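You operate a simulated robot arm through the tools that you are given. There is no shell and no other tool.

The job below is to be done with a simulated robot arm. You get a single attempt, and the scene is never put back.

## Task
Pack the silver steel drip tray on the top of the island bench. At the end: the brown domed dark chocolate from the top of the island bench is on the silver steel drip tray; the grey card tube is on the white dish; the cream glossy square chocolate is on the silver steel drip tray; the orange cup stands where the grey card tube stood; whatever was shut is shut again. Leave all else as you found it, and nothing knocked over. Set down upright: card tube.

It is judged by the outcome, as a careful person would: the job done as asked, and still so three seconds after it is handed in. It fails if anything else is knocked over, pushed out of place, dropped, spilled or broken.

## Robot
A 7-joint arm with a two-finger parallel gripper, fixed in place. Base frame: the origin is at the foot of the arm, x ahead of it, y to its left, z up; the work surface is at about z = 0.8. Lengths are in m, angles in degrees, forces in N, time in s.
With the tool pointing down near the work surface it reaches from about 0.1 to 0.66 m from the base axis. Its first joint turns from -66.0 to 66.0 degrees. Payload 1.57 kg.
Tool frame: the origin (TCP) lies between the finger pads and is the grasp point; the fingertips stand 0.03 m ahead of it; z points along the fingers, y is the line along which they close. The gripper opens to 0.08 m. The fingers are 0.017 m wide and 0.012 m thick; the gripper's body (0.04 by 0.082 m) begins 0.08 m behind the TCP.
Orientation is told as [roll, pitch, yaw] about the base's x, y, z axes, in that order, counted from this pose: with the fingers straight down and closing along the base's y, the tool's x points along the base's -x, its y along +y and its z along -z.

## Interface
- The arm moves only by the tool drive_tool. Its argument "series" is a list of rows, each an object of numbers (a shift or turn left out is 0, a gripper value left out holds the last): "ax", "ay", "az": the turn, a rotation vector about the tool's x, y, z in degrees; "dx", "dy", "dz": the shift along the tool's x, y, z in m; "claw": the gripper command, from -1 (shut) to 1 (fully open), values between in proportion. In form: [{"ax": .., "ay": .., "az": .., "dx": .., "dy": .., "dz": .., "claw": ..}, ...]. A call has 1 to 20 rows; each row is the pose to reach, as a shift and turn from the pose commanded when the call began, along the tool's axes at that moment. Each row takes 0.2 s and may step no farther than 0.05 m and 8.6 degrees from the row before; otherwise, or with a gripper value out of range, the whole call is refused. Where a pose cannot be reached the arm comes as near as it can. A force on the tool above 40 N (or 10 N above the force at the start of the call, whichever is more), or a blocked arm, ends the call early, and 0.2 s more pass. The fingers move at their own pace (about 0.072 m/s each) and stop on an object; they squeeze with about 42 N. The grip force told is the motor's: it shows also when the fingers shut on nothing. Time passes only in rows, and 0.2 s behind the last, so rows that repeat a pose let the fingers close. The reply holds the time, the measured pose of the TCP, the force on the tool along the base axes, the opening and the grip force, in the units named above and with some noise, with the torque about the TCP (base axes, N m) and any sound that the robot's microphone picked up.
- Cameras (640 x 400 px; columns grow to the right, rows downward): "scene" is fixed at [0.0619, 0.4527, 1.4083]; the picture's right is [-0.60, -0.80, 0.00], its down [-0.58, 0.43, -0.69] and it looks along [0.55, -0.42, -0.72] (base axes); focal length 291 px, centre (320, 200). "wrist" rides on the gripper at [0.072, -0.007, -0.122] in the tool frame; the picture's right is [0.09, 1.00, 0.00], its down [-0.84, 0.08, -0.54] and it looks along [-0.54, 0.05, 0.84] (tool axes); focal length 238 px, centre (320, 200). There is no depth. A picture from a camera that has moved, and an enlarged one, comes with that camera's place and axes in the base frame and with its lens.
- snapshot(camera): a new picture of that camera. It takes no simulated time.
- enlarge(camera, box): a new picture of the part [left, top, right, bottom] of that camera's present view, enlarged. It takes no simulated time.
- finish_job(): hands the job in; it is judged then, once.

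Nothing tells you positions but the pictures and the camera data. Unless the task says otherwise, let go and move clear before handing in.

The tools are called after ">>>" as name(argument=value, ...) on one line, values as JSON. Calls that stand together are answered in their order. drive_tool: Moves the arm, as the interface text tells. Its arguments: {"type":"object","properties":{"series":{"type":"array","items":{"type":"object","properties":{"ax":{"type":"number"},"ay":{"type":"number"},"az":{"type":"number"},"dx":{"type":"number"},"dy":{"type":"number"},"dz":{"type":"number"},"claw":{"type":"number"}}}}},"required":["series"]} The other tools are called the same way: snapshot (camera) takes a picture; enlarge (camera, box) takes an enlarged picture of a part of a camera's view; finish_job () hands the job in.

At the start:

```text
clock: 0.0
position: [0.4322, 0.1494, 1.136]
ee_rot: [0.0, 0.0, 0.0]
force: [-0.1, -0.1, -0.8]
ft_torque: [0.02, 0.0, -0.03]
width: 0.0799
gripper_force: 0.0
```

scene: 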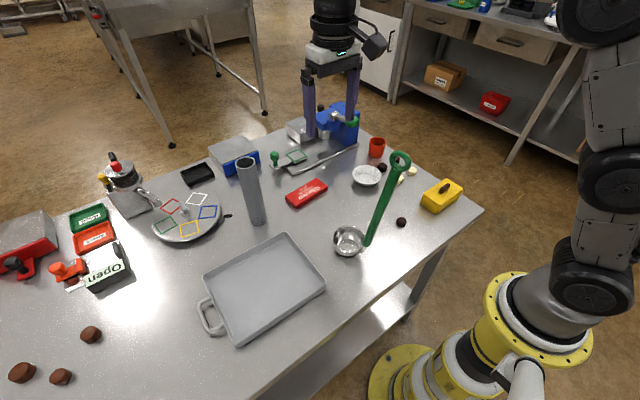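
wrist: 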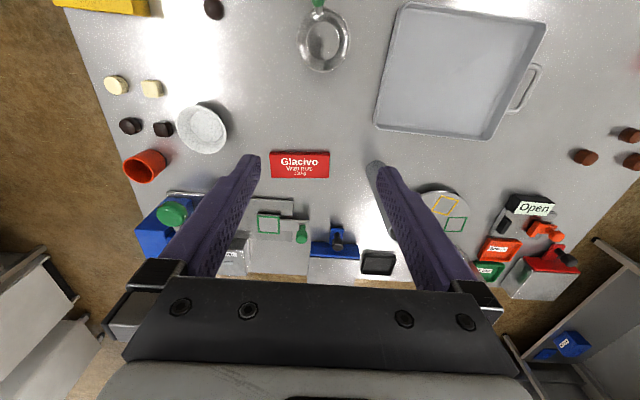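

I see a bench with a grey tray, a grey upright tube, a white dish, an orange cup, dark and cream chocolates near the dish, and various fixtures. I will look closer before moving.

>>> enlarge(camera="scene", box=[260, 80, 500, 260])

>>> enlarge(camera="wrist", box=[50, 0, 370, 200])

>>> enlarge(camera="scene", box=[0, 130, 280, 390])

>>> enlarge(camera="wrist", box=[360, 0, 640, 200])

```text
2.22 times, centred on (380, 170) of scene
camera zoom: at [0.0619, 0.4527, 1.4083], right [-0.6, -0.8, 0.0], down [-0.58, 0.43, -0.69], along [0.55, -0.42, -0.72], focal length 646 px, centre (187, 267)
```

zoom: 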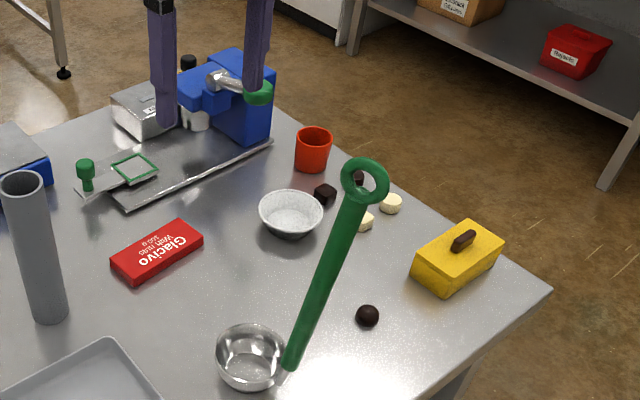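

```text
2.00 times, centred on (210, 100) of wrist
camera zoom: at [0.3619, 0.1417, 1.2566], right [-0.09, 1.0, 0.0], down [0.84, 0.08, 0.54], along [0.54, 0.05, -0.84], focal length 477 px, centre (540, 400)
```

zoom: 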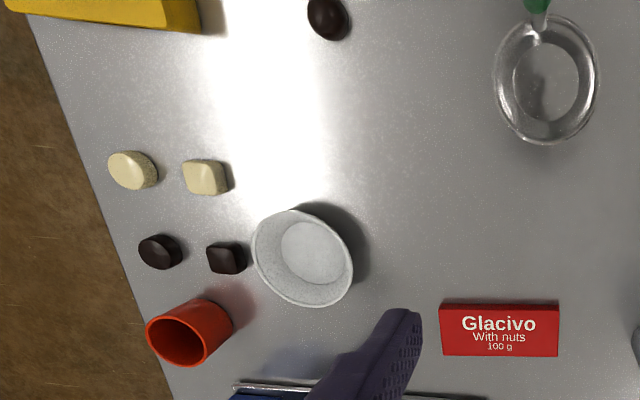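

```text
1.54 times, centred on (140, 260) of scene
camera zoom: at [0.0619, 0.4527, 1.4083], right [-0.6, -0.8, 0.0], down [-0.58, 0.43, -0.69], along [0.55, -0.42, -0.72], focal length 447 px, centre (597, 108)
```

zoom: 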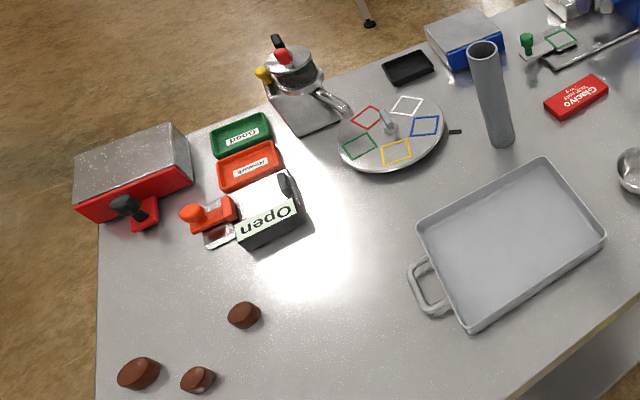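

```text
2.00 times, centred on (500, 100) of wrist
camera zoom: at [0.3619, 0.1417, 1.2566], right [-0.09, 1.0, 0.0], down [0.84, 0.08, 0.54], along [0.54, 0.05, -0.84], focal length 477 px, centre (-40, 400)
```

zoom: 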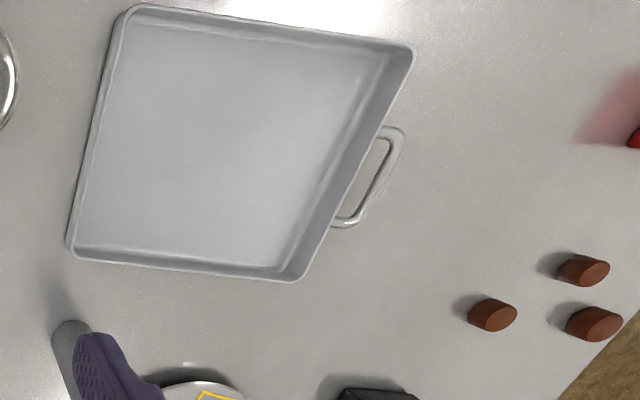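

The domed dark chocolate looks to be near (0.325, -0.02), the dish near (0.507, -0.062), the cup near (0.587, -0.183), the tube near (0.574, 0.275), the tray around (0.39, 0.36), and a ladle with a tall upright handle is near (0.28, 0.14). I'll move sideways at height to look at the right-hand group with the wrist camera.

>>> drive_tool(series=[{"dy": -0.045, "claw": 1}, {"dy": -0.09}, {"dy": -0.135}, {"dy": -0.18}, {"dy": -0.229}, {"dy": -0.229, "dx": 0.035, "dz": 0.03}, {"dy": -0.229, "dx": 0.07, "dz": 0.06}, {"dy": -0.229, "dx": 0.1, "dz": 0.086}, {"dy": -0.229, "dx": 0.1, "dz": 0.086}])

>>> snapshot(camera="wrist")

>>> snapshot(camera="scene")

```text
clock: 2.0
position: [0.3342, -0.0808, 1.0504]
ee_rot: [0.0, 0.1, 0.0]
force: [-0.3, 0.5, 0.2]
ft_torque: [0.01, -0.01, 0.0]
width: 0.08
gripper_force: 0.1
```

```text
taken
camera wrist: at [0.262, -0.0866, 1.1711], right [-0.09, 1.0, 0.0], down [0.84, 0.08, 0.54], along [0.54, 0.05, -0.84], focal length 238 px, centre (320, 200)
```

wrist: 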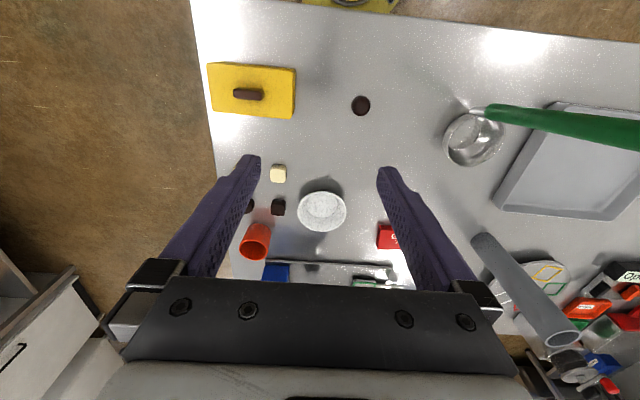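

```text
taken
```

scene: 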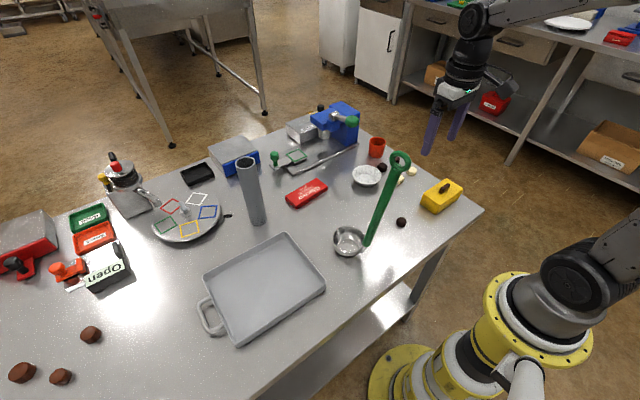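

>>> enlarge(camera="wrist", box=[200, 50, 400, 175])

>>> enlarge(camera="wrist", box=[230, 150, 400, 260])

>>> enlarge(camera="scene", box=[330, 120, 490, 240])

>>> enlarge(camera="wrist", box=[430, 80, 640, 220])

```text
3.20 times, centred on (300, 112) of wrist
camera zoom: at [0.262, -0.0866, 1.1711], right [-0.09, 1.0, 0.0], down [0.84, 0.08, 0.54], along [0.54, 0.05, -0.84], focal length 763 px, centre (384, 480)
```

zoom: 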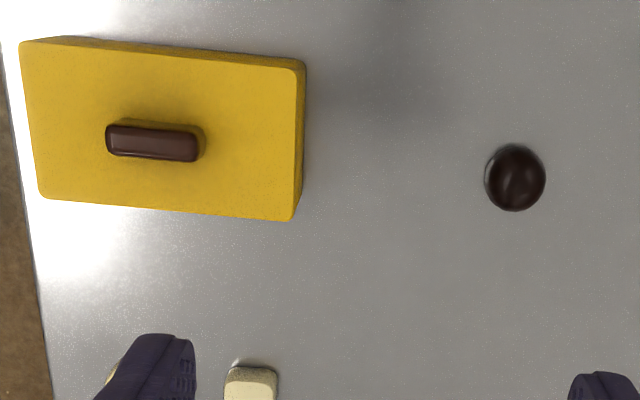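

```text
3.64 times, centred on (315, 205) of wrist
camera zoom: at [0.262, -0.0866, 1.1711], right [-0.09, 1.0, 0.0], down [0.84, 0.08, 0.54], along [0.54, 0.05, -0.84], focal length 867 px, centre (338, 182)
```

zoom: 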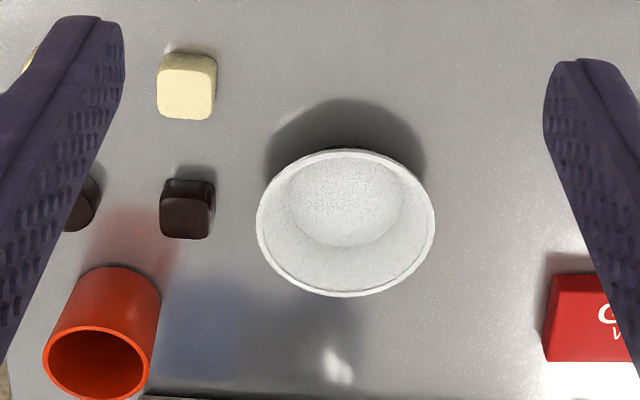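

```text
3.33 times, centred on (410, 180) of scene
camera zoom: at [0.0618, 0.4527, 1.4083], right [-0.6, -0.8, 0.0], down [-0.58, 0.43, -0.69], along [0.55, -0.42, -0.72], focal length 969 px, centre (20, 267)
```

zoom: 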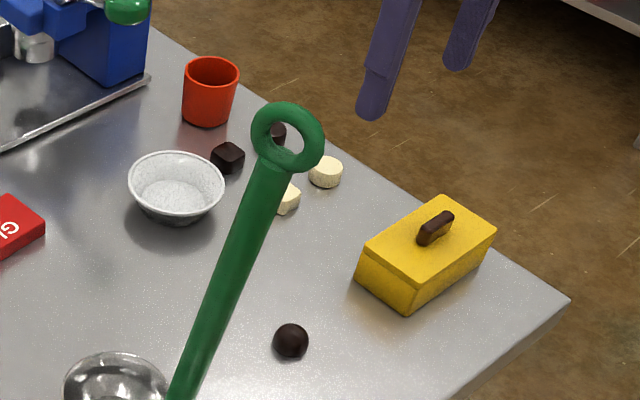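

```text
2.86 times, centred on (535, 150) of wrist
camera zoom: at [0.262, -0.0866, 1.1711], right [-0.09, 1.0, 0.0], down [0.84, 0.08, 0.54], along [0.54, 0.05, -0.84], focal length 681 px, centre (-294, 343)
```

zoom: 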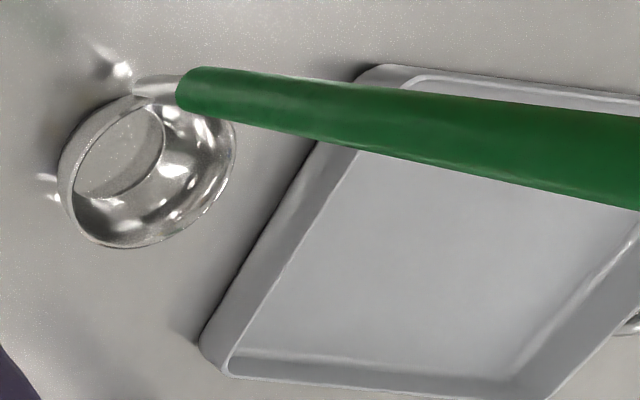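

The cream square, cream round, dark square and dark round chocolates sit between dish, cup and box; the domed dark one is at about (0.327, -0.021), and the ladle handle stands up to about z=1.14 near (0.28, 0.12), which I must avoid. I'll go closer above the cream square to check shapes and finish.

>>> drive_tool(series=[{"dx": -0.035, "dy": -0.02, "dz": 0.02, "claw": 1}, {"dx": -0.07, "dy": -0.04, "dz": 0.05}, {"dx": -0.106, "dy": -0.059, "dz": 0.08}, {"dx": -0.106, "dy": -0.059, "dz": 0.08}])

>>> snapshot(camera="wrist")

>>> enlarge(camera="wrist", box=[240, 60, 400, 160])

>>> enlarge(camera="wrist", box=[230, 140, 410, 252])

>>> snapshot(camera="scene")

```text
refused: row 2 steps farther than a row can; nothing moved
```

```text
taken
camera wrist: at [0.262, -0.0866, 1.1711], right [-0.09, 1.0, 0.0], down [0.84, 0.08, 0.54], along [0.54, 0.05, -0.84], focal length 238 px, centre (320, 200)
```

wrist: 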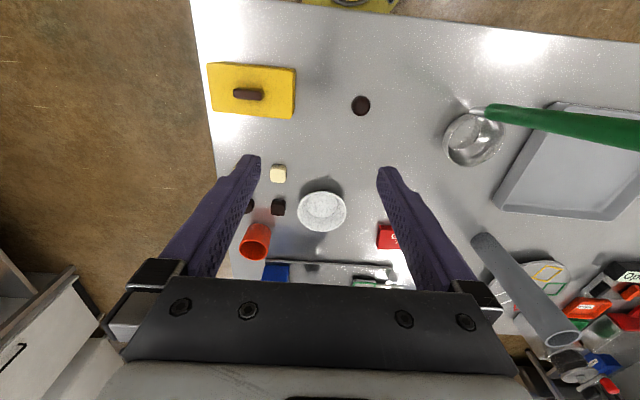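

```text
4.00 times, centred on (320, 110) of wrist
camera zoom: at [0.262, -0.0866, 1.1711], right [-0.09, 1.0, 0.0], down [0.84, 0.08, 0.54], along [0.54, 0.05, -0.84], focal length 953 px, centre (320, 560)
```

zoom: 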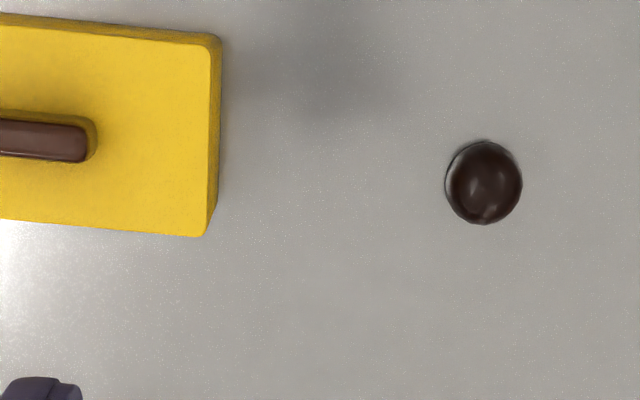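

```text
3.56 times, centred on (320, 196) of wrist
camera zoom: at [0.262, -0.0866, 1.1711], right [-0.09, 1.0, 0.0], down [0.84, 0.08, 0.54], along [0.54, 0.05, -0.84], focal length 848 px, centre (320, 214)
```

zoom: 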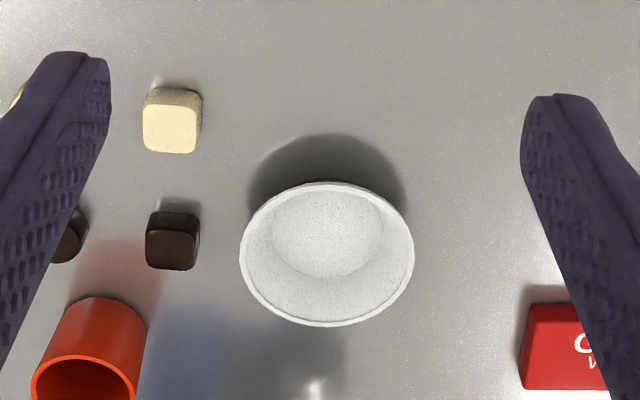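

```text
taken
```

scene: 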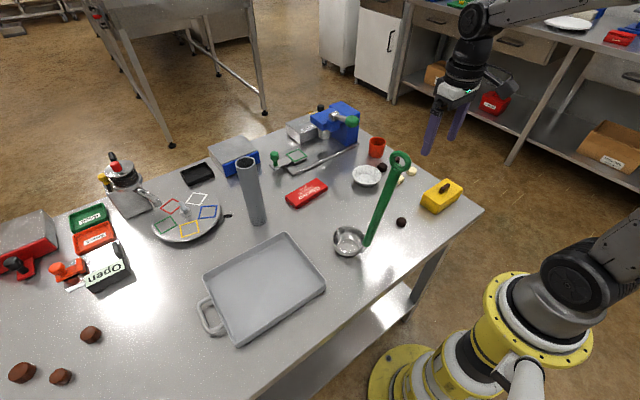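

The move was refused for a too-long step, so I'll repeat it in smaller steps toward a spot above the cream square.

>>> drive_tool(series=[{"dx": -0.027, "dy": -0.015, "dz": 0.02, "claw": 1}, {"dx": -0.053, "dy": -0.03, "dz": 0.04}, {"dx": -0.08, "dy": -0.045, "dz": 0.06}, {"dx": -0.106, "dy": -0.059, "dz": 0.08}, {"dx": -0.106, "dy": -0.059, "dz": 0.08}])

>>> snapshot(camera="wrist")

>>> enlarge(camera="wrist", box=[240, 60, 400, 160])

>>> enlarge(camera="wrist", box=[230, 140, 410, 252])

>>> snapshot(camera="scene")

```text
clock: 3.2
position: [0.4404, -0.1404, 0.9687]
ee_rot: [0.1, 0.0, 0.0]
force: [-0.8, -0.4, -0.6]
ft_torque: [0.01, 0.0, 0.02]
width: 0.0802
gripper_force: 0.0
```

```text
taken
camera wrist: at [0.3682, -0.1466, 1.0901], right [-0.09, 1.0, 0.0], down [0.84, 0.08, 0.54], along [0.54, 0.05, -0.84], focal length 238 px, centre (320, 200)
```

wrist: 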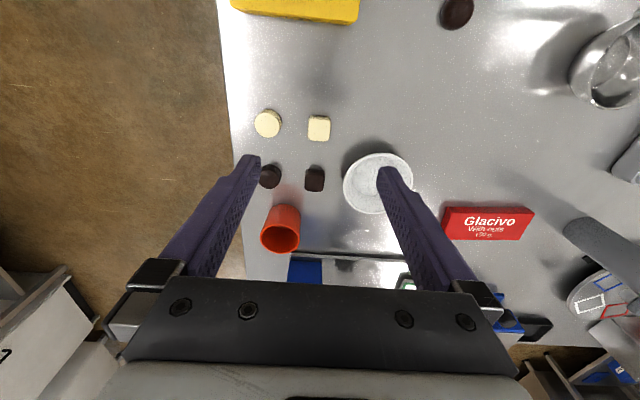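

```text
4.00 times, centred on (320, 110) of wrist
camera zoom: at [0.3682, -0.1466, 1.0901], right [-0.09, 1.0, 0.0], down [0.84, 0.08, 0.54], along [0.54, 0.05, -0.84], focal length 953 px, centre (320, 560)
```

zoom: 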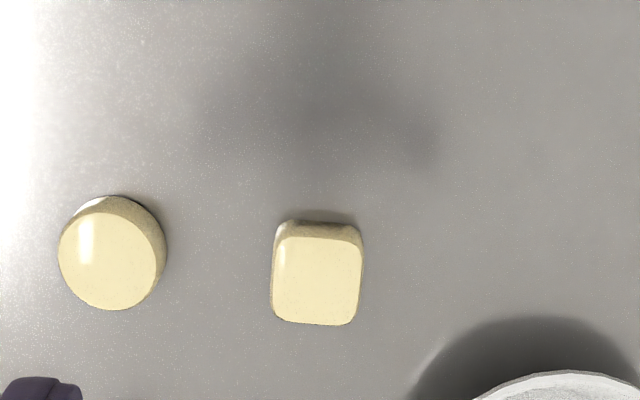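

```text
3.56 times, centred on (320, 196) of wrist
camera zoom: at [0.3682, -0.1466, 1.0901], right [-0.09, 1.0, 0.0], down [0.84, 0.08, 0.54], along [0.54, 0.05, -0.84], focal length 848 px, centre (320, 214)
```

zoom: 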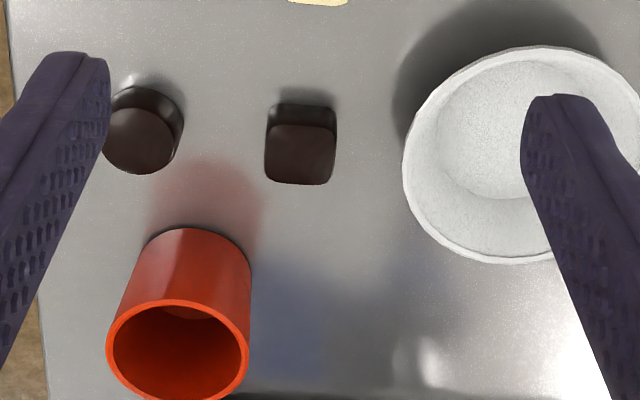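

```text
taken
```

scene: 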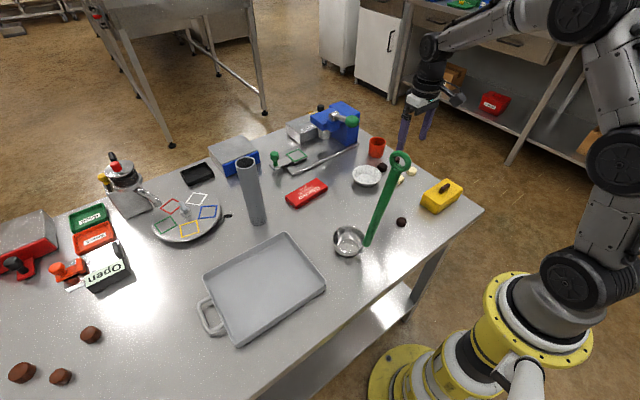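

The cream square chocolate is at about (0.446, -0.140), with the cream round one about 58 mm to its right, so I'll use a partly closed gripper (about 45 mm). I'll descend to just above it and check alignment.

>>> drive_tool(series=[{"dx": -0.003, "claw": 0.125}, {"dx": -0.006, "dz": 0.03}, {"dx": -0.006, "dz": 0.06}, {"dx": -0.006, "dz": 0.085}, {"dx": -0.006, "dz": 0.1}, {"dx": -0.006, "dz": 0.1}])

>>> snapshot(camera="wrist")

>>> enlarge(camera="wrist", box=[240, 80, 400, 180])

```text
clock: 4.6
position: [0.4468, -0.139, 0.8689]
ee_rot: [0.0, 0.0, 0.0]
force: [-0.2, -0.6, -0.4]
ft_torque: [-0.01, 0.0, 0.03]
width: 0.0451
gripper_force: 0.0
```

```text
taken
camera wrist: at [0.3746, -0.1461, 0.9905], right [-0.09, 1.0, 0.0], down [0.84, 0.08, 0.54], along [0.54, 0.05, -0.84], focal length 238 px, centre (320, 200)
```

wrist: 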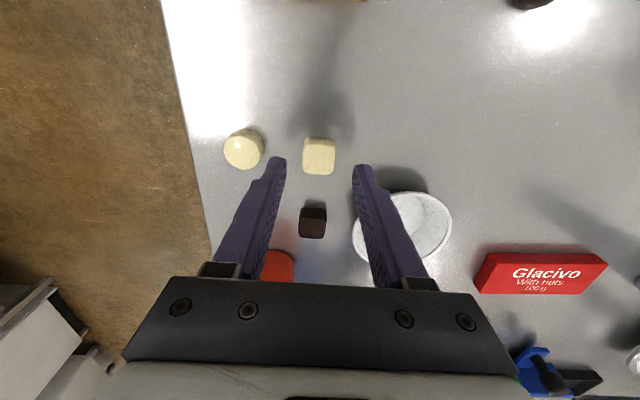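

```text
4.00 times, centred on (320, 130) of wrist
camera zoom: at [0.3746, -0.1461, 0.9905], right [-0.09, 1.0, 0.0], down [0.84, 0.08, 0.54], along [0.54, 0.05, -0.84], focal length 953 px, centre (320, 480)
```

zoom: 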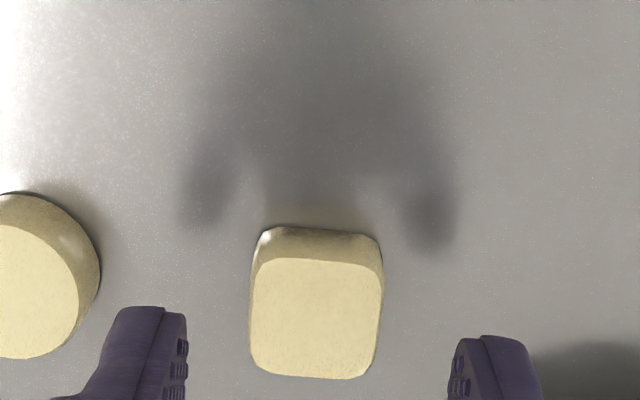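

The fingers straddle the cream square evenly and clear the round one by about 10 mm. I'll descend and close on it.

>>> drive_tool(series=[{"dx": -0.002, "dy": -0.001, "dz": 0.012}, {"dx": -0.002, "dy": -0.001, "dz": 0.024}, {"dx": -0.002, "dy": -0.001, "dz": 0.031}, {"dx": -0.002, "dy": -0.001, "dz": 0.034}, {"dx": -0.002, "dy": -0.001, "dz": 0.034}])

>>> enlarge(camera="wrist", box=[240, 80, 400, 180])

```text
clock: 5.8
position: [0.4473, -0.1402, 0.8353]
ee_rot: [0.0, 0.0, 0.0]
force: [0.5, -0.8, 0.0]
ft_torque: [0.02, 0.0, 0.01]
width: 0.0451
gripper_force: 0.0
```

```text
4.00 times, centred on (320, 130) of wrist
camera zoom: at [0.3759, -0.1472, 0.9563], right [-0.09, 1.0, 0.0], down [0.84, 0.08, 0.54], along [0.54, 0.05, -0.84], focal length 953 px, centre (320, 480)
```

zoom: 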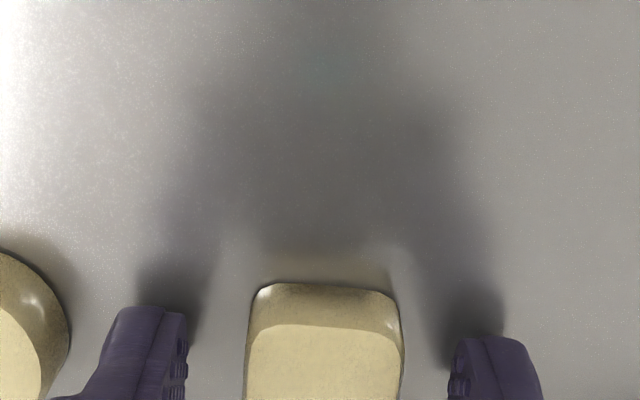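

Tips are just above the bench and straddling the chocolate. I'll close gently.

>>> drive_tool(series=[{"claw": -0.4}, {"claw": -0.4}, {"claw": -0.4}, {"claw": -0.4}])

>>> enlarge(camera="wrist", box=[240, 80, 400, 180])

```text
clock: 6.8
position: [0.4478, -0.1401, 0.8366]
ee_rot: [0.0, 0.0, 0.0]
force: [-0.6, -0.1, -0.8]
ft_torque: [0.06, -0.02, 0.0]
width: 0.0251
gripper_force: 36.9
```

```text
4.00 times, centred on (320, 130) of wrist
camera zoom: at [0.3759, -0.1472, 0.9565], right [-0.09, 1.0, 0.0], down [0.84, 0.08, 0.54], along [0.54, 0.05, -0.84], focal length 953 px, centre (320, 480)
```

zoom: 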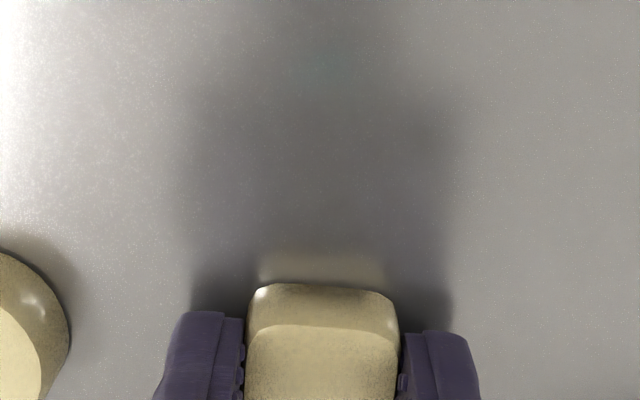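

The chocolate is held at 25 mm width. I'll lift straight up and check it.

>>> drive_tool(series=[{"dz": -0.02}, {"dz": -0.06}, {"dz": -0.105}, {"dz": -0.15}, {"dz": -0.195}, {"dz": -0.24}, {"dz": -0.285}, {"dz": -0.3}, {"dz": -0.3}])

>>> snapshot(camera="wrist")

>>> snapshot(camera="scene")

```text
clock: 8.8
position: [0.4486, -0.1405, 1.1363]
ee_rot: [0.0, 0.0, 0.0]
force: [-0.5, 0.3, 0.0]
ft_torque: [0.01, 0.02, 0.0]
width: 0.0251
gripper_force: 36.9
```

```text
taken
camera wrist: at [0.376, -0.1476, 1.2564], right [-0.09, 1.0, 0.0], down [0.84, 0.08, 0.54], along [0.54, 0.05, -0.84], focal length 238 px, centre (320, 200)
```

wrist: 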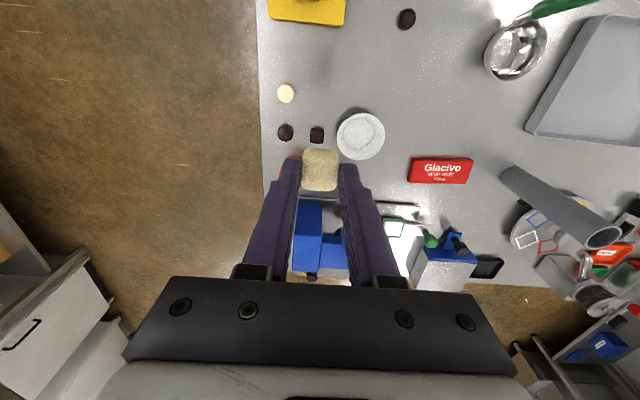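

```text
taken
```

scene: 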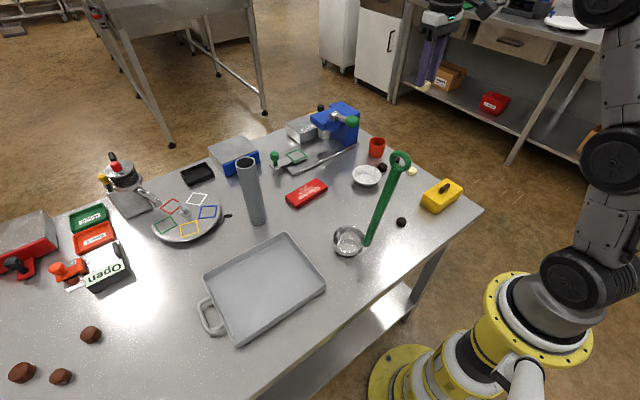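

The chocolate is held securely. I'll traverse at height past the ladle (staying at x≈0.45) to over the tray.

>>> drive_tool(series=[{"dy": 0.03}, {"dy": 0.075}, {"dy": 0.12}, {"dy": 0.165}, {"dy": 0.21}, {"dy": 0.255}, {"dy": 0.3}, {"dy": 0.34}, {"dy": 0.38, "dx": 0.016}, {"dy": 0.42, "dx": 0.032}, {"dy": 0.46, "dx": 0.048}, {"dy": 0.5, "dx": 0.064}, {"dy": 0.54, "dx": 0.076}, {"dy": 0.545, "dx": 0.076}, {"dy": 0.545, "dx": 0.076}])

>>> snapshot(camera="wrist")

>>> snapshot(camera="scene")

```text
clock: 12.0
position: [0.3723, 0.4063, 1.136]
ee_rot: [0.0, 0.0, 0.0]
force: [0.4, -0.1, 0.1]
ft_torque: [0.01, -0.02, 0.01]
width: 0.0252
gripper_force: 36.6
```

```text
taken
camera wrist: at [0.2996, 0.3988, 1.2571], right [-0.09, 1.0, 0.0], down [0.84, 0.08, 0.54], along [0.54, 0.05, -0.84], focal length 238 px, centre (320, 200)
```

wrist: 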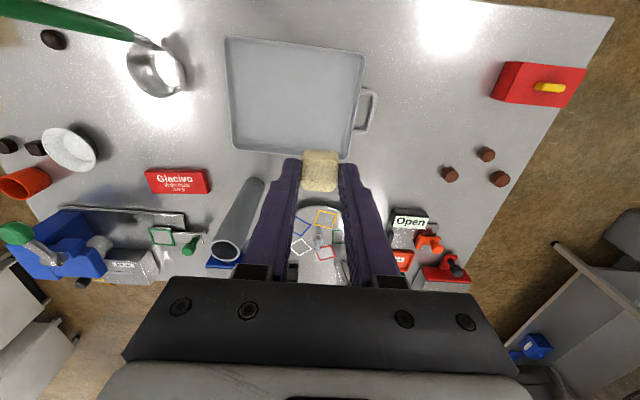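

```text
taken
```

scene: 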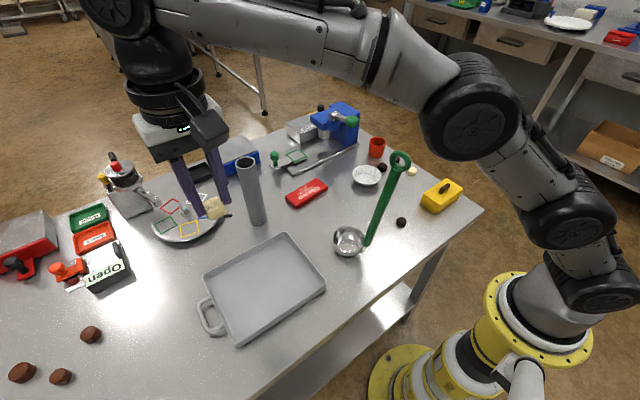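

The tray interior spans roughly x 0.315–0.463, y 0.265–0.455; there's also a red lidded box further left. I'll descend over the tray at about (0.38, 0.40).

>>> drive_tool(series=[{"dz": 0.03, "dx": -0.004, "dy": -0.002}, {"dz": 0.075, "dx": -0.008, "dy": -0.004}, {"dz": 0.12, "dx": -0.01, "dy": -0.005}, {"dz": 0.165, "dx": -0.01, "dy": -0.005}, {"dz": 0.21, "dx": -0.01, "dy": -0.005}, {"dz": 0.245, "dx": -0.01, "dy": -0.005}, {"dz": 0.265, "dx": -0.01, "dy": -0.005}, {"dz": 0.265, "dx": -0.01, "dy": -0.005}])

>>> snapshot(camera="wrist")

>>> snapshot(camera="scene")

```text
clock: 13.8
position: [0.3817, 0.4001, 0.8686]
ee_rot: [0.0, 0.0, 0.0]
force: [0.4, 0.1, 0.5]
ft_torque: [-0.02, 0.02, -0.01]
width: 0.0251
gripper_force: 36.8
```

```text
taken
camera wrist: at [0.3101, 0.3928, 0.9909], right [-0.09, 1.0, 0.0], down [0.84, 0.08, 0.54], along [0.54, 0.05, -0.84], focal length 238 px, centre (320, 200)
```

wrist: 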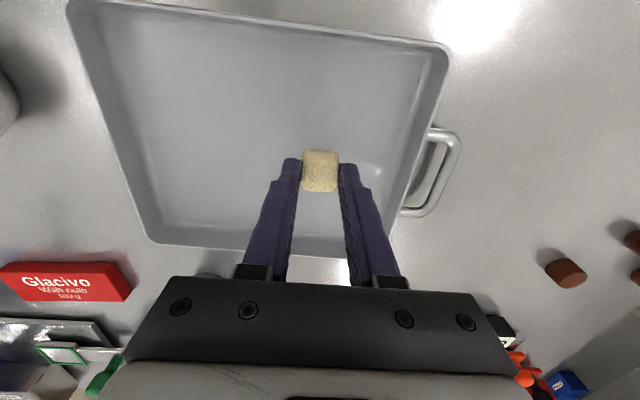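

```text
taken
```

scene: 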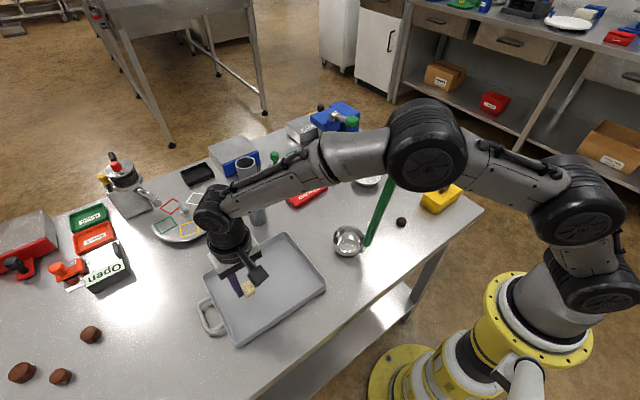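

The chocolate is over the tray floor with clear room; the elbow is clear of the ladle. I'll lower in small steps, watching for contact.

>>> drive_tool(series=[{"dz": 0.012}, {"dz": 0.02}, {"dz": 0.024}, {"dz": 0.027}, {"dz": 0.027}])

>>> enlarge(camera="wrist", box=[240, 80, 400, 180])

```text
clock: 15.0
position: [0.3828, 0.3999, 0.8439]
ee_rot: [0.0, -0.1, 0.0]
force: [-1.9, -0.9, 6.2]
ft_torque: [-0.05, 0.09, 0.04]
width: 0.0252
gripper_force: 36.7
```

```text
4.00 times, centred on (320, 130) of wrist
camera zoom: at [0.3102, 0.3931, 0.9654], right [-0.09, 1.0, 0.0], down [0.84, 0.08, 0.54], along [0.54, 0.05, -0.84], focal length 953 px, centre (320, 480)
```

zoom: 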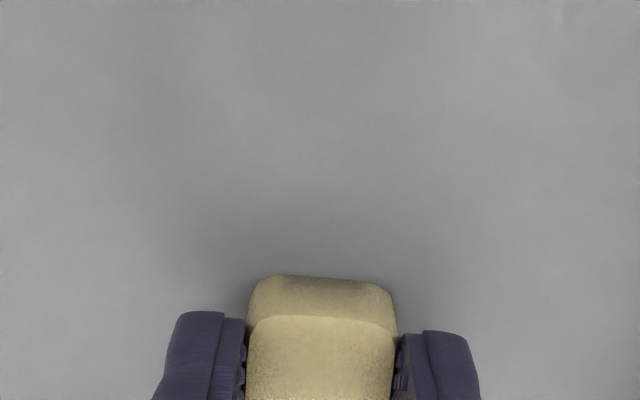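

Contact is felt with the tray floor (6 N up). I'll ease off a millimetre, open, and rise.

>>> drive_tool(series=[{"dz": -0.0015}, {"dz": -0.0015, "claw": -0.1}, {"dz": -0.0015, "claw": 0.1}, {"dz": -0.0015, "claw": 0.1}, {"dz": -0.02, "claw": 0.1}, {"dz": -0.06}, {"dz": -0.105}, {"dz": -0.15}, {"dz": -0.15}])

>>> snapshot(camera="wrist")

>>> snapshot(camera="scene")

```text
clock: 17.0
position: [0.3817, 0.4007, 0.9942]
ee_rot: [0.0, 0.0, 0.0]
force: [0.0, -0.6, -0.4]
ft_torque: [0.01, 0.02, -0.01]
width: 0.0442
gripper_force: 0.0
```

```text
taken
camera wrist: at [0.3099, 0.3931, 1.1147], right [-0.09, 1.0, 0.0], down [0.84, 0.08, 0.54], along [0.54, 0.05, -0.84], focal length 238 px, centre (320, 200)
```

wrist: 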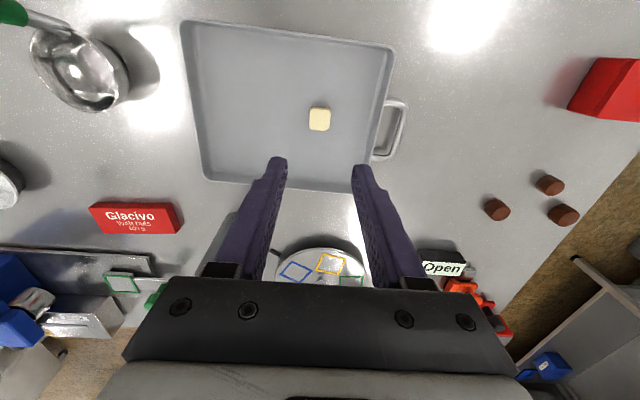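

```text
taken
```

scene: 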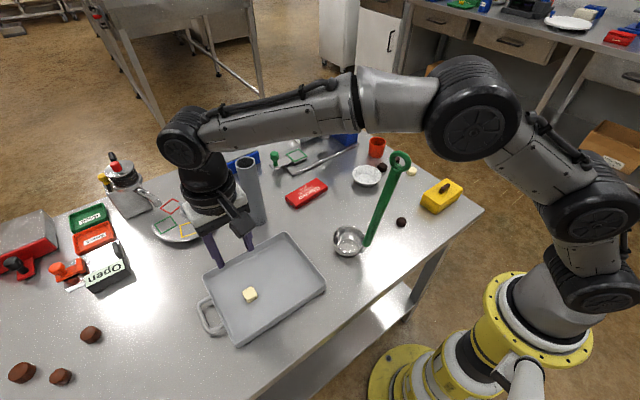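

>>> enlarge(camera="wrist", box=[460, 150, 620, 250])

>>> enlarge(camera="wrist", box=[240, 70, 400, 170])

>>> enlarge(camera="scene", box=[0, 310, 130, 395])

```text
4.00 times, centred on (540, 200) of wrist
camera zoom: at [0.3099, 0.3931, 1.1147], right [-0.09, 1.0, 0.0], down [0.84, 0.08, 0.54], along [0.54, 0.05, -0.84], focal length 953 px, centre (-560, 200)
```

zoom: 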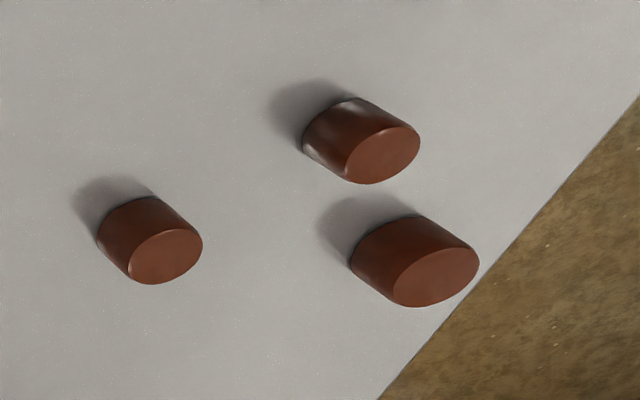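

```text
4.00 times, centred on (320, 120) of wrist
camera zoom: at [0.3099, 0.3931, 1.1147], right [-0.09, 1.0, 0.0], down [0.84, 0.08, 0.54], along [0.54, 0.05, -0.84], focal length 953 px, centre (320, 520)
```

zoom: 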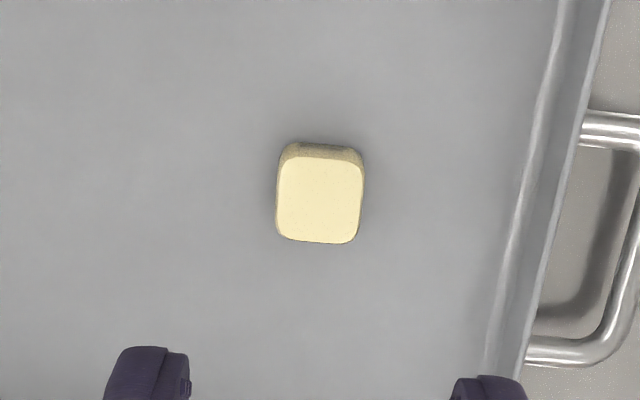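

```text
4.71 times, centred on (65, 352) of scene
camera zoom: at [0.0619, 0.4527, 1.4083], right [-0.6, -0.8, 0.0], down [-0.58, 0.43, -0.69], along [0.55, -0.42, -0.72], focal length 1368 px, centre (1520, -518)
```

zoom: 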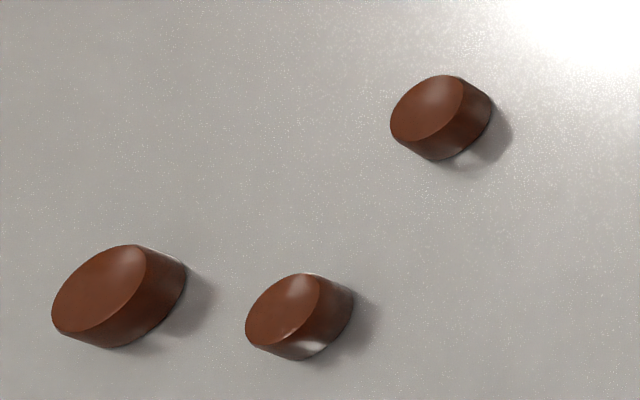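

The left-hand chocolates are flat cylinders, so the domed one is the dark one at about (0.327, -0.021). I'll go back at height around the ladle and look down on it.

>>> drive_tool(series=[{"dz": -0.045, "claw": 0.2}, {"dz": -0.09}, {"dz": -0.135}, {"dz": -0.142, "dy": -0.03}, {"dz": -0.142, "dy": -0.065, "dx": -0.02}, {"dz": -0.142, "dy": -0.1, "dx": -0.04}, {"dz": -0.142, "dy": -0.14, "dx": -0.06}, {"dz": -0.142, "dy": -0.185, "dx": -0.068}, {"dz": -0.142, "dy": -0.23, "dx": -0.068}, {"dz": -0.142, "dy": -0.275, "dx": -0.068}, {"dz": -0.142, "dy": -0.32, "dx": -0.068}, {"dz": -0.142, "dy": -0.365, "dx": -0.068}, {"dz": -0.142, "dy": -0.405, "dx": -0.055}, {"dz": -0.142, "dy": -0.421, "dx": -0.015}, {"dz": -0.142, "dy": -0.421, "dx": 0.025}, {"dz": -0.11, "dy": -0.421, "dx": 0.055}, {"dz": -0.065, "dy": -0.421, "dx": 0.055}, {"dz": -0.02, "dy": -0.421, "dx": 0.055}, {"dz": 0.015, "dy": -0.421, "dx": 0.055}, {"dz": 0.015, "dy": -0.421, "dx": 0.055}])

>>> snapshot(camera="wrist")

>>> enlarge(camera="wrist", box=[240, 60, 400, 160])

>>> snapshot(camera="scene")

```text
clock: 21.2
position: [0.3272, -0.0208, 0.9776]
ee_rot: [-0.1, 0.0, 0.0]
force: [0.1, -0.7, -0.3]
ft_torque: [-0.04, 0.0, 0.04]
width: 0.0481
gripper_force: 0.0
```

```text
taken
camera wrist: at [0.2559, -0.0279, 1.0987], right [-0.09, 1.0, 0.0], down [0.84, 0.08, 0.54], along [0.54, 0.05, -0.84], focal length 238 px, centre (320, 200)
```

wrist: 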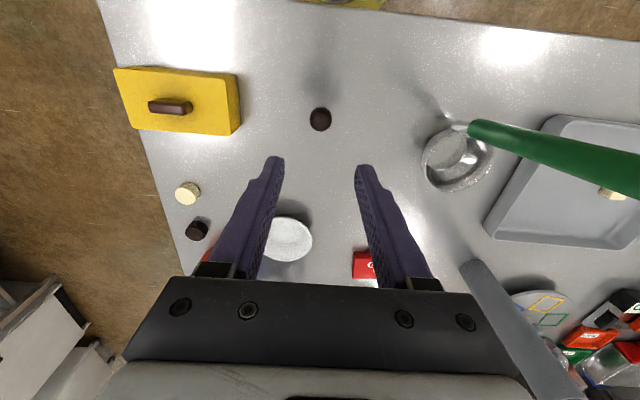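

```text
4.00 times, centred on (320, 110) of wrist
camera zoom: at [0.2559, -0.0279, 1.0987], right [-0.09, 1.0, 0.0], down [0.84, 0.08, 0.54], along [0.54, 0.05, -0.84], focal length 953 px, centre (320, 560)
```

zoom: 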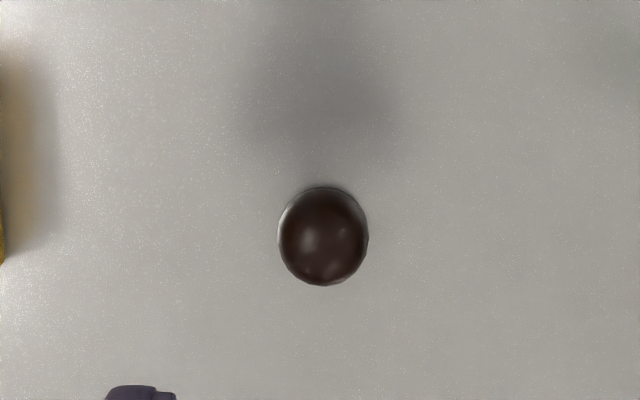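

```text
taken
```

scene: 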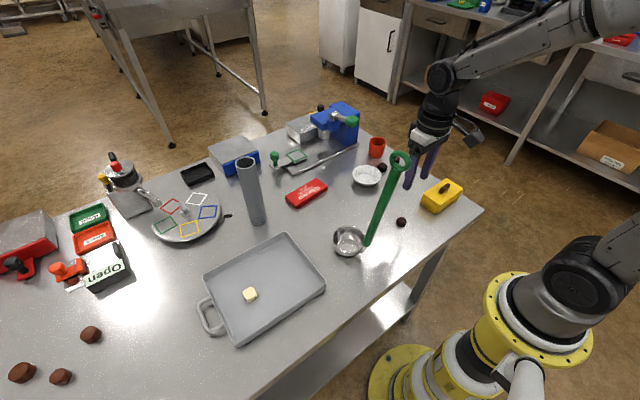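

The domed chocolate is directly below the tool at (0.328, -0.021), about 27 mm across. I'll descend with the fingers open 48 mm around it.

>>> drive_tool(series=[{"dz": 0.045, "claw": 0.2}, {"dz": 0.085}, {"dz": 0.11}, {"dz": 0.128}, {"dz": 0.138}, {"dz": 0.143}, {"dz": 0.143}])

>>> enlarge(camera="wrist", box=[240, 80, 400, 180])

```text
clock: 22.8
position: [0.3266, -0.0225, 0.8362]
ee_rot: [0.0, 0.0, 0.0]
force: [0.1, 0.1, -0.4]
ft_torque: [0.03, -0.02, 0.0]
width: 0.0481
gripper_force: 0.0
```

```text
4.00 times, centred on (320, 130) of wrist
camera zoom: at [0.255, -0.0287, 0.9564], right [-0.09, 1.0, 0.0], down [0.84, 0.08, 0.54], along [0.54, 0.05, -0.84], focal length 953 px, centre (320, 480)
```

zoom: 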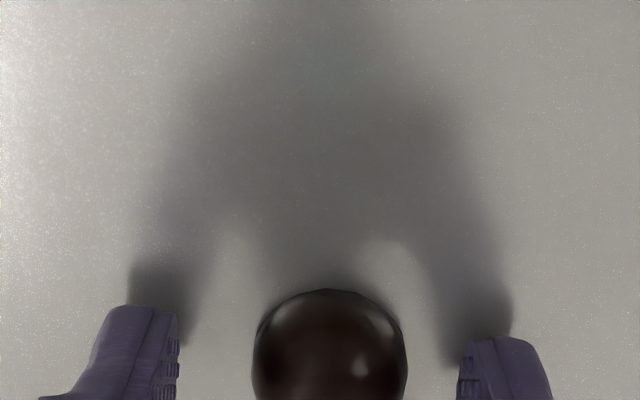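

Fingers straddle the dome, offset under 2 mm. I'll correct, go 2 mm lower, and close.

>>> drive_tool(series=[{"dy": 0.0017, "dx": -0.001, "dz": 0.0015}, {"dy": 0.0017, "dx": -0.001, "dz": 0.0025}, {"dy": 0.0017, "dx": -0.001, "dz": 0.0025, "claw": -0.2}, {"dy": 0.0017, "dx": -0.001, "dz": 0.0025, "claw": -0.4}, {"dy": 0.0017, "dx": -0.001, "dz": 0.0025, "claw": -0.4}, {"dy": 0.0017, "dx": -0.001, "dz": 0.0025, "claw": -0.4}])

>>> enlarge(camera="wrist", box=[240, 80, 400, 180])

```text
clock: 24.2
position: [0.329, -0.0201, 0.8336]
ee_rot: [0.0, -0.1, 0.0]
force: [-0.6, -0.5, 1.1]
ft_torque: [-0.03, 0.03, 0.04]
width: 0.0255
gripper_force: 4.2
```

```text
4.00 times, centred on (320, 130) of wrist
camera zoom: at [0.2558, -0.0268, 0.9541], right [-0.09, 1.0, 0.0], down [0.84, 0.08, 0.54], along [0.54, 0.05, -0.84], focal length 953 px, centre (320, 480)
```

zoom: 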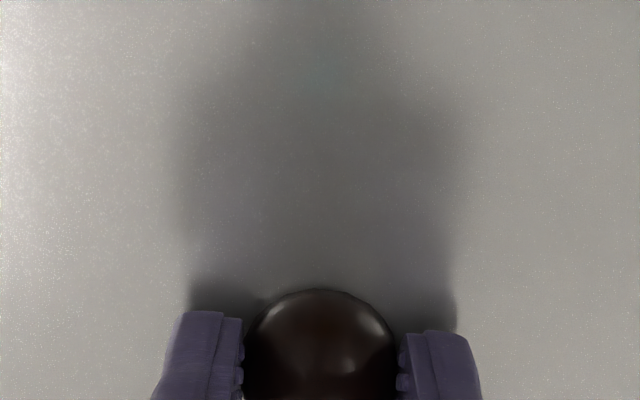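

The fingers are on the dome at 25.5 mm with the force still building. I'll let them settle slightly tighter.

>>> drive_tool(series=[{"claw": -0.45}, {"claw": -0.45}, {"claw": -0.45}])

```text
clock: 25.0
position: [0.3274, -0.0208, 0.8327]
ee_rot: [0.0, 0.0, -0.1]
force: [0.4, 0.3, 0.1]
ft_torque: [0.0, 0.0, -0.01]
width: 0.0239
gripper_force: 36.2
```

Firm grip now. I'll lift and check the chocolate stays.

>>> drive_tool(series=[{"dz": -0.01}, {"dz": -0.03}, {"dz": -0.07}, {"dz": -0.115}, {"dz": -0.16}, {"dz": -0.205}, {"dz": -0.25}, {"dz": -0.29}, {"dz": -0.303}, {"dz": -0.303, "dx": -0.04}, {"dz": -0.303, "dx": -0.085}, {"dz": -0.303, "dx": -0.12}, {"dz": -0.303, "dx": -0.12}])

>>> snapshot(camera="wrist")

```text
clock: 27.8
position: [0.4475, -0.019, 1.1358]
ee_rot: [-0.1, 0.0, -0.1]
force: [-0.4, 0.1, 0.3]
ft_torque: [0.0, 0.01, 0.01]
width: 0.0235
gripper_force: 36.0
```

```text
taken
camera wrist: at [0.3759, -0.0262, 1.2571], right [-0.09, 1.0, 0.0], down [0.84, 0.08, 0.54], along [0.54, 0.05, -0.84], focal length 238 px, centre (320, 200)
```

wrist: 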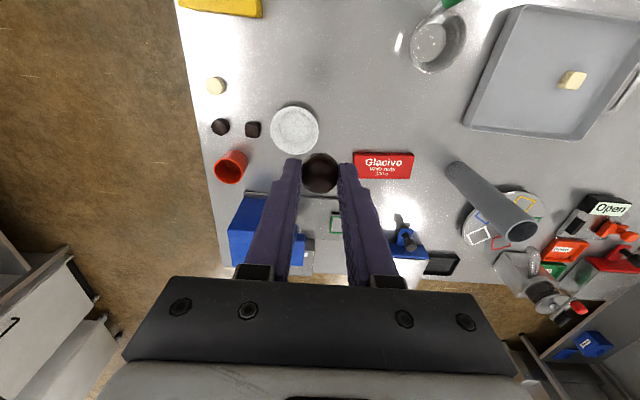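

The dome is held. I'll traverse to over the tray at about (0.382, 0.330).

>>> drive_tool(series=[{"dy": 0.03}, {"dy": 0.075}, {"dy": 0.12}, {"dy": 0.165}, {"dy": 0.21}, {"dy": 0.25, "dx": 0.015}, {"dy": 0.29, "dx": 0.035}, {"dy": 0.325, "dx": 0.055}, {"dy": 0.349, "dx": 0.066}, {"dy": 0.349, "dx": 0.066, "dz": 0.04}, {"dy": 0.349, "dx": 0.066, "dz": 0.085}, {"dy": 0.349, "dx": 0.066, "dz": 0.13}, {"dy": 0.349, "dx": 0.066, "dz": 0.175}, {"dy": 0.349, "dx": 0.066, "dz": 0.22}, {"dy": 0.349, "dx": 0.066, "dz": 0.25}, {"dy": 0.349, "dx": 0.066, "dz": 0.265}, {"dy": 0.349, "dx": 0.066, "dz": 0.265}])

>>> snapshot(camera="wrist")

>>> snapshot(camera="scene")

```text
clock: 31.4
position: [0.3826, 0.3291, 0.8703]
ee_rot: [0.0, 0.0, 0.1]
force: [0.3, 1.8, -0.6]
ft_torque: [0.01, 0.0, -0.01]
width: 0.0237
gripper_force: 35.8
```

```text
taken
camera wrist: at [0.31, 0.3221, 0.9913], right [-0.09, 1.0, 0.0], down [0.84, 0.08, 0.54], along [0.54, 0.05, -0.84], focal length 238 px, centre (320, 200)
```

wrist: 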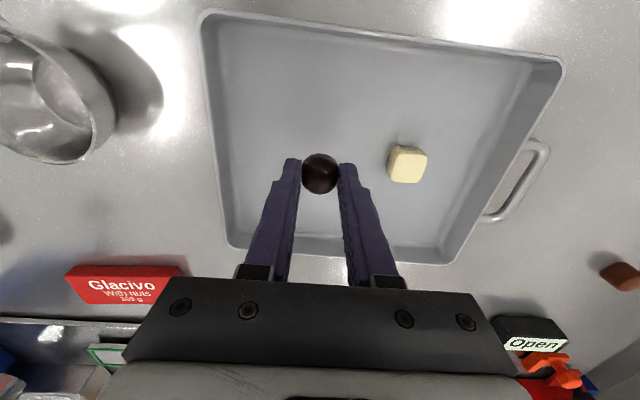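

```text
taken
```

scene: 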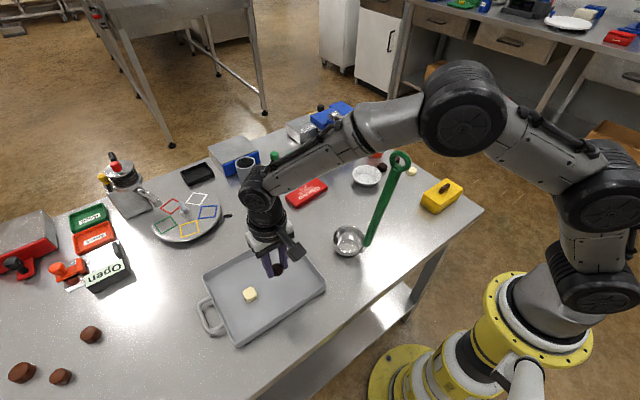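

The dome is over a clear spot in the tray. I'll lower in small steps to contact.

>>> drive_tool(series=[{"dz": 0.012}, {"dz": 0.02}, {"dz": 0.025}, {"dz": 0.028}, {"dz": 0.028}])

>>> enlarge(camera="wrist", box=[240, 80, 400, 180])

```text
clock: 32.6
position: [0.3816, 0.329, 0.8423]
ee_rot: [0.0, 0.0, -0.1]
force: [-1.1, -0.4, 0.3]
ft_torque: [0.01, -0.02, 0.01]
width: 0.0235
gripper_force: 35.9
```

```text
4.00 times, centred on (320, 130) of wrist
camera zoom: at [0.3103, 0.3222, 0.9635], right [-0.09, 1.0, 0.0], down [0.84, 0.08, 0.54], along [0.54, 0.05, -0.84], focal length 953 px, centre (320, 480)
```

zoom: 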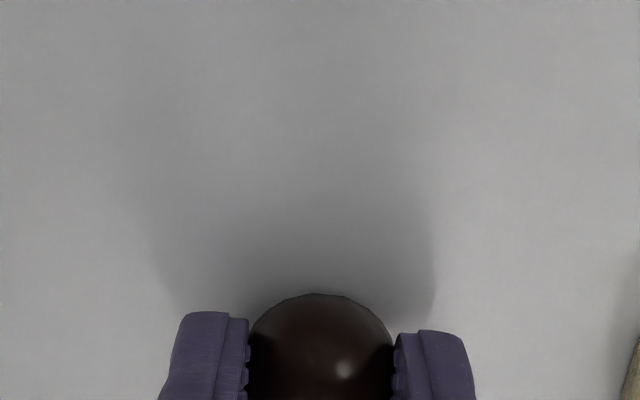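

>>> drive_tool(series=[{"dz": 0.001}, {"dz": 0.002}, {"dz": 0.002}])

```text
clock: 33.4
position: [0.3812, 0.3293, 0.8403]
ee_rot: [-0.1, 0.0, 0.0]
force: [-0.1, 0.1, 0.7]
ft_torque: [0.03, 0.0, -0.02]
width: 0.024
gripper_force: 36.1
```

Nearly at the floor with no load yet; one more millimetre, then release and rise.

>>> drive_tool(series=[{"dz": 0.001}, {"dz": 0.0015}, {"dz": 0.0015}])

```text
clock: 34.2
position: [0.3821, 0.3286, 0.8392]
ee_rot: [0.0, -0.1, 0.0]
force: [0.0, 0.6, -0.3]
ft_torque: [-0.01, -0.01, 0.0]
width: 0.0236
gripper_force: 36.2
```

Still no load but tips are within about 2 mm of the tray floor, so I'll open gently and rise.

>>> drive_tool(series=[{"claw": -0.25}, {"claw": 0.0}, {"claw": 0.1}, {"claw": 0.1}, {"dz": -0.02, "claw": 0.1}, {"dz": -0.06}, {"dz": -0.105}, {"dz": -0.15}, {"dz": -0.15}])

>>> snapshot(camera="wrist")

>>> snapshot(camera="scene")

```text
clock: 36.2
position: [0.3804, 0.3306, 0.9901]
ee_rot: [0.1, 0.0, 0.1]
force: [-0.3, 0.2, -0.5]
ft_torque: [0.01, -0.02, 0.0]
width: 0.0439
gripper_force: 0.0
```

```text
taken
camera wrist: at [0.3094, 0.3236, 1.1112], right [-0.09, 1.0, 0.0], down [0.84, 0.08, 0.54], along [0.54, 0.05, -0.84], focal length 238 px, centre (320, 200)
```

wrist: 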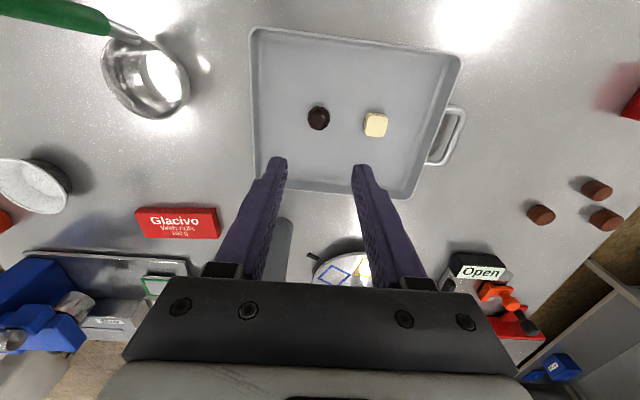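

```text
taken
```

scene: 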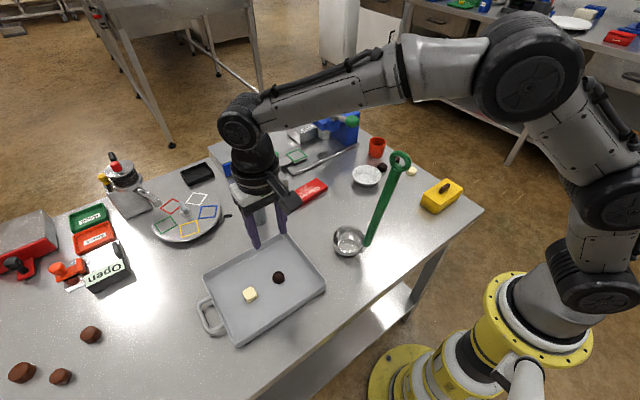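

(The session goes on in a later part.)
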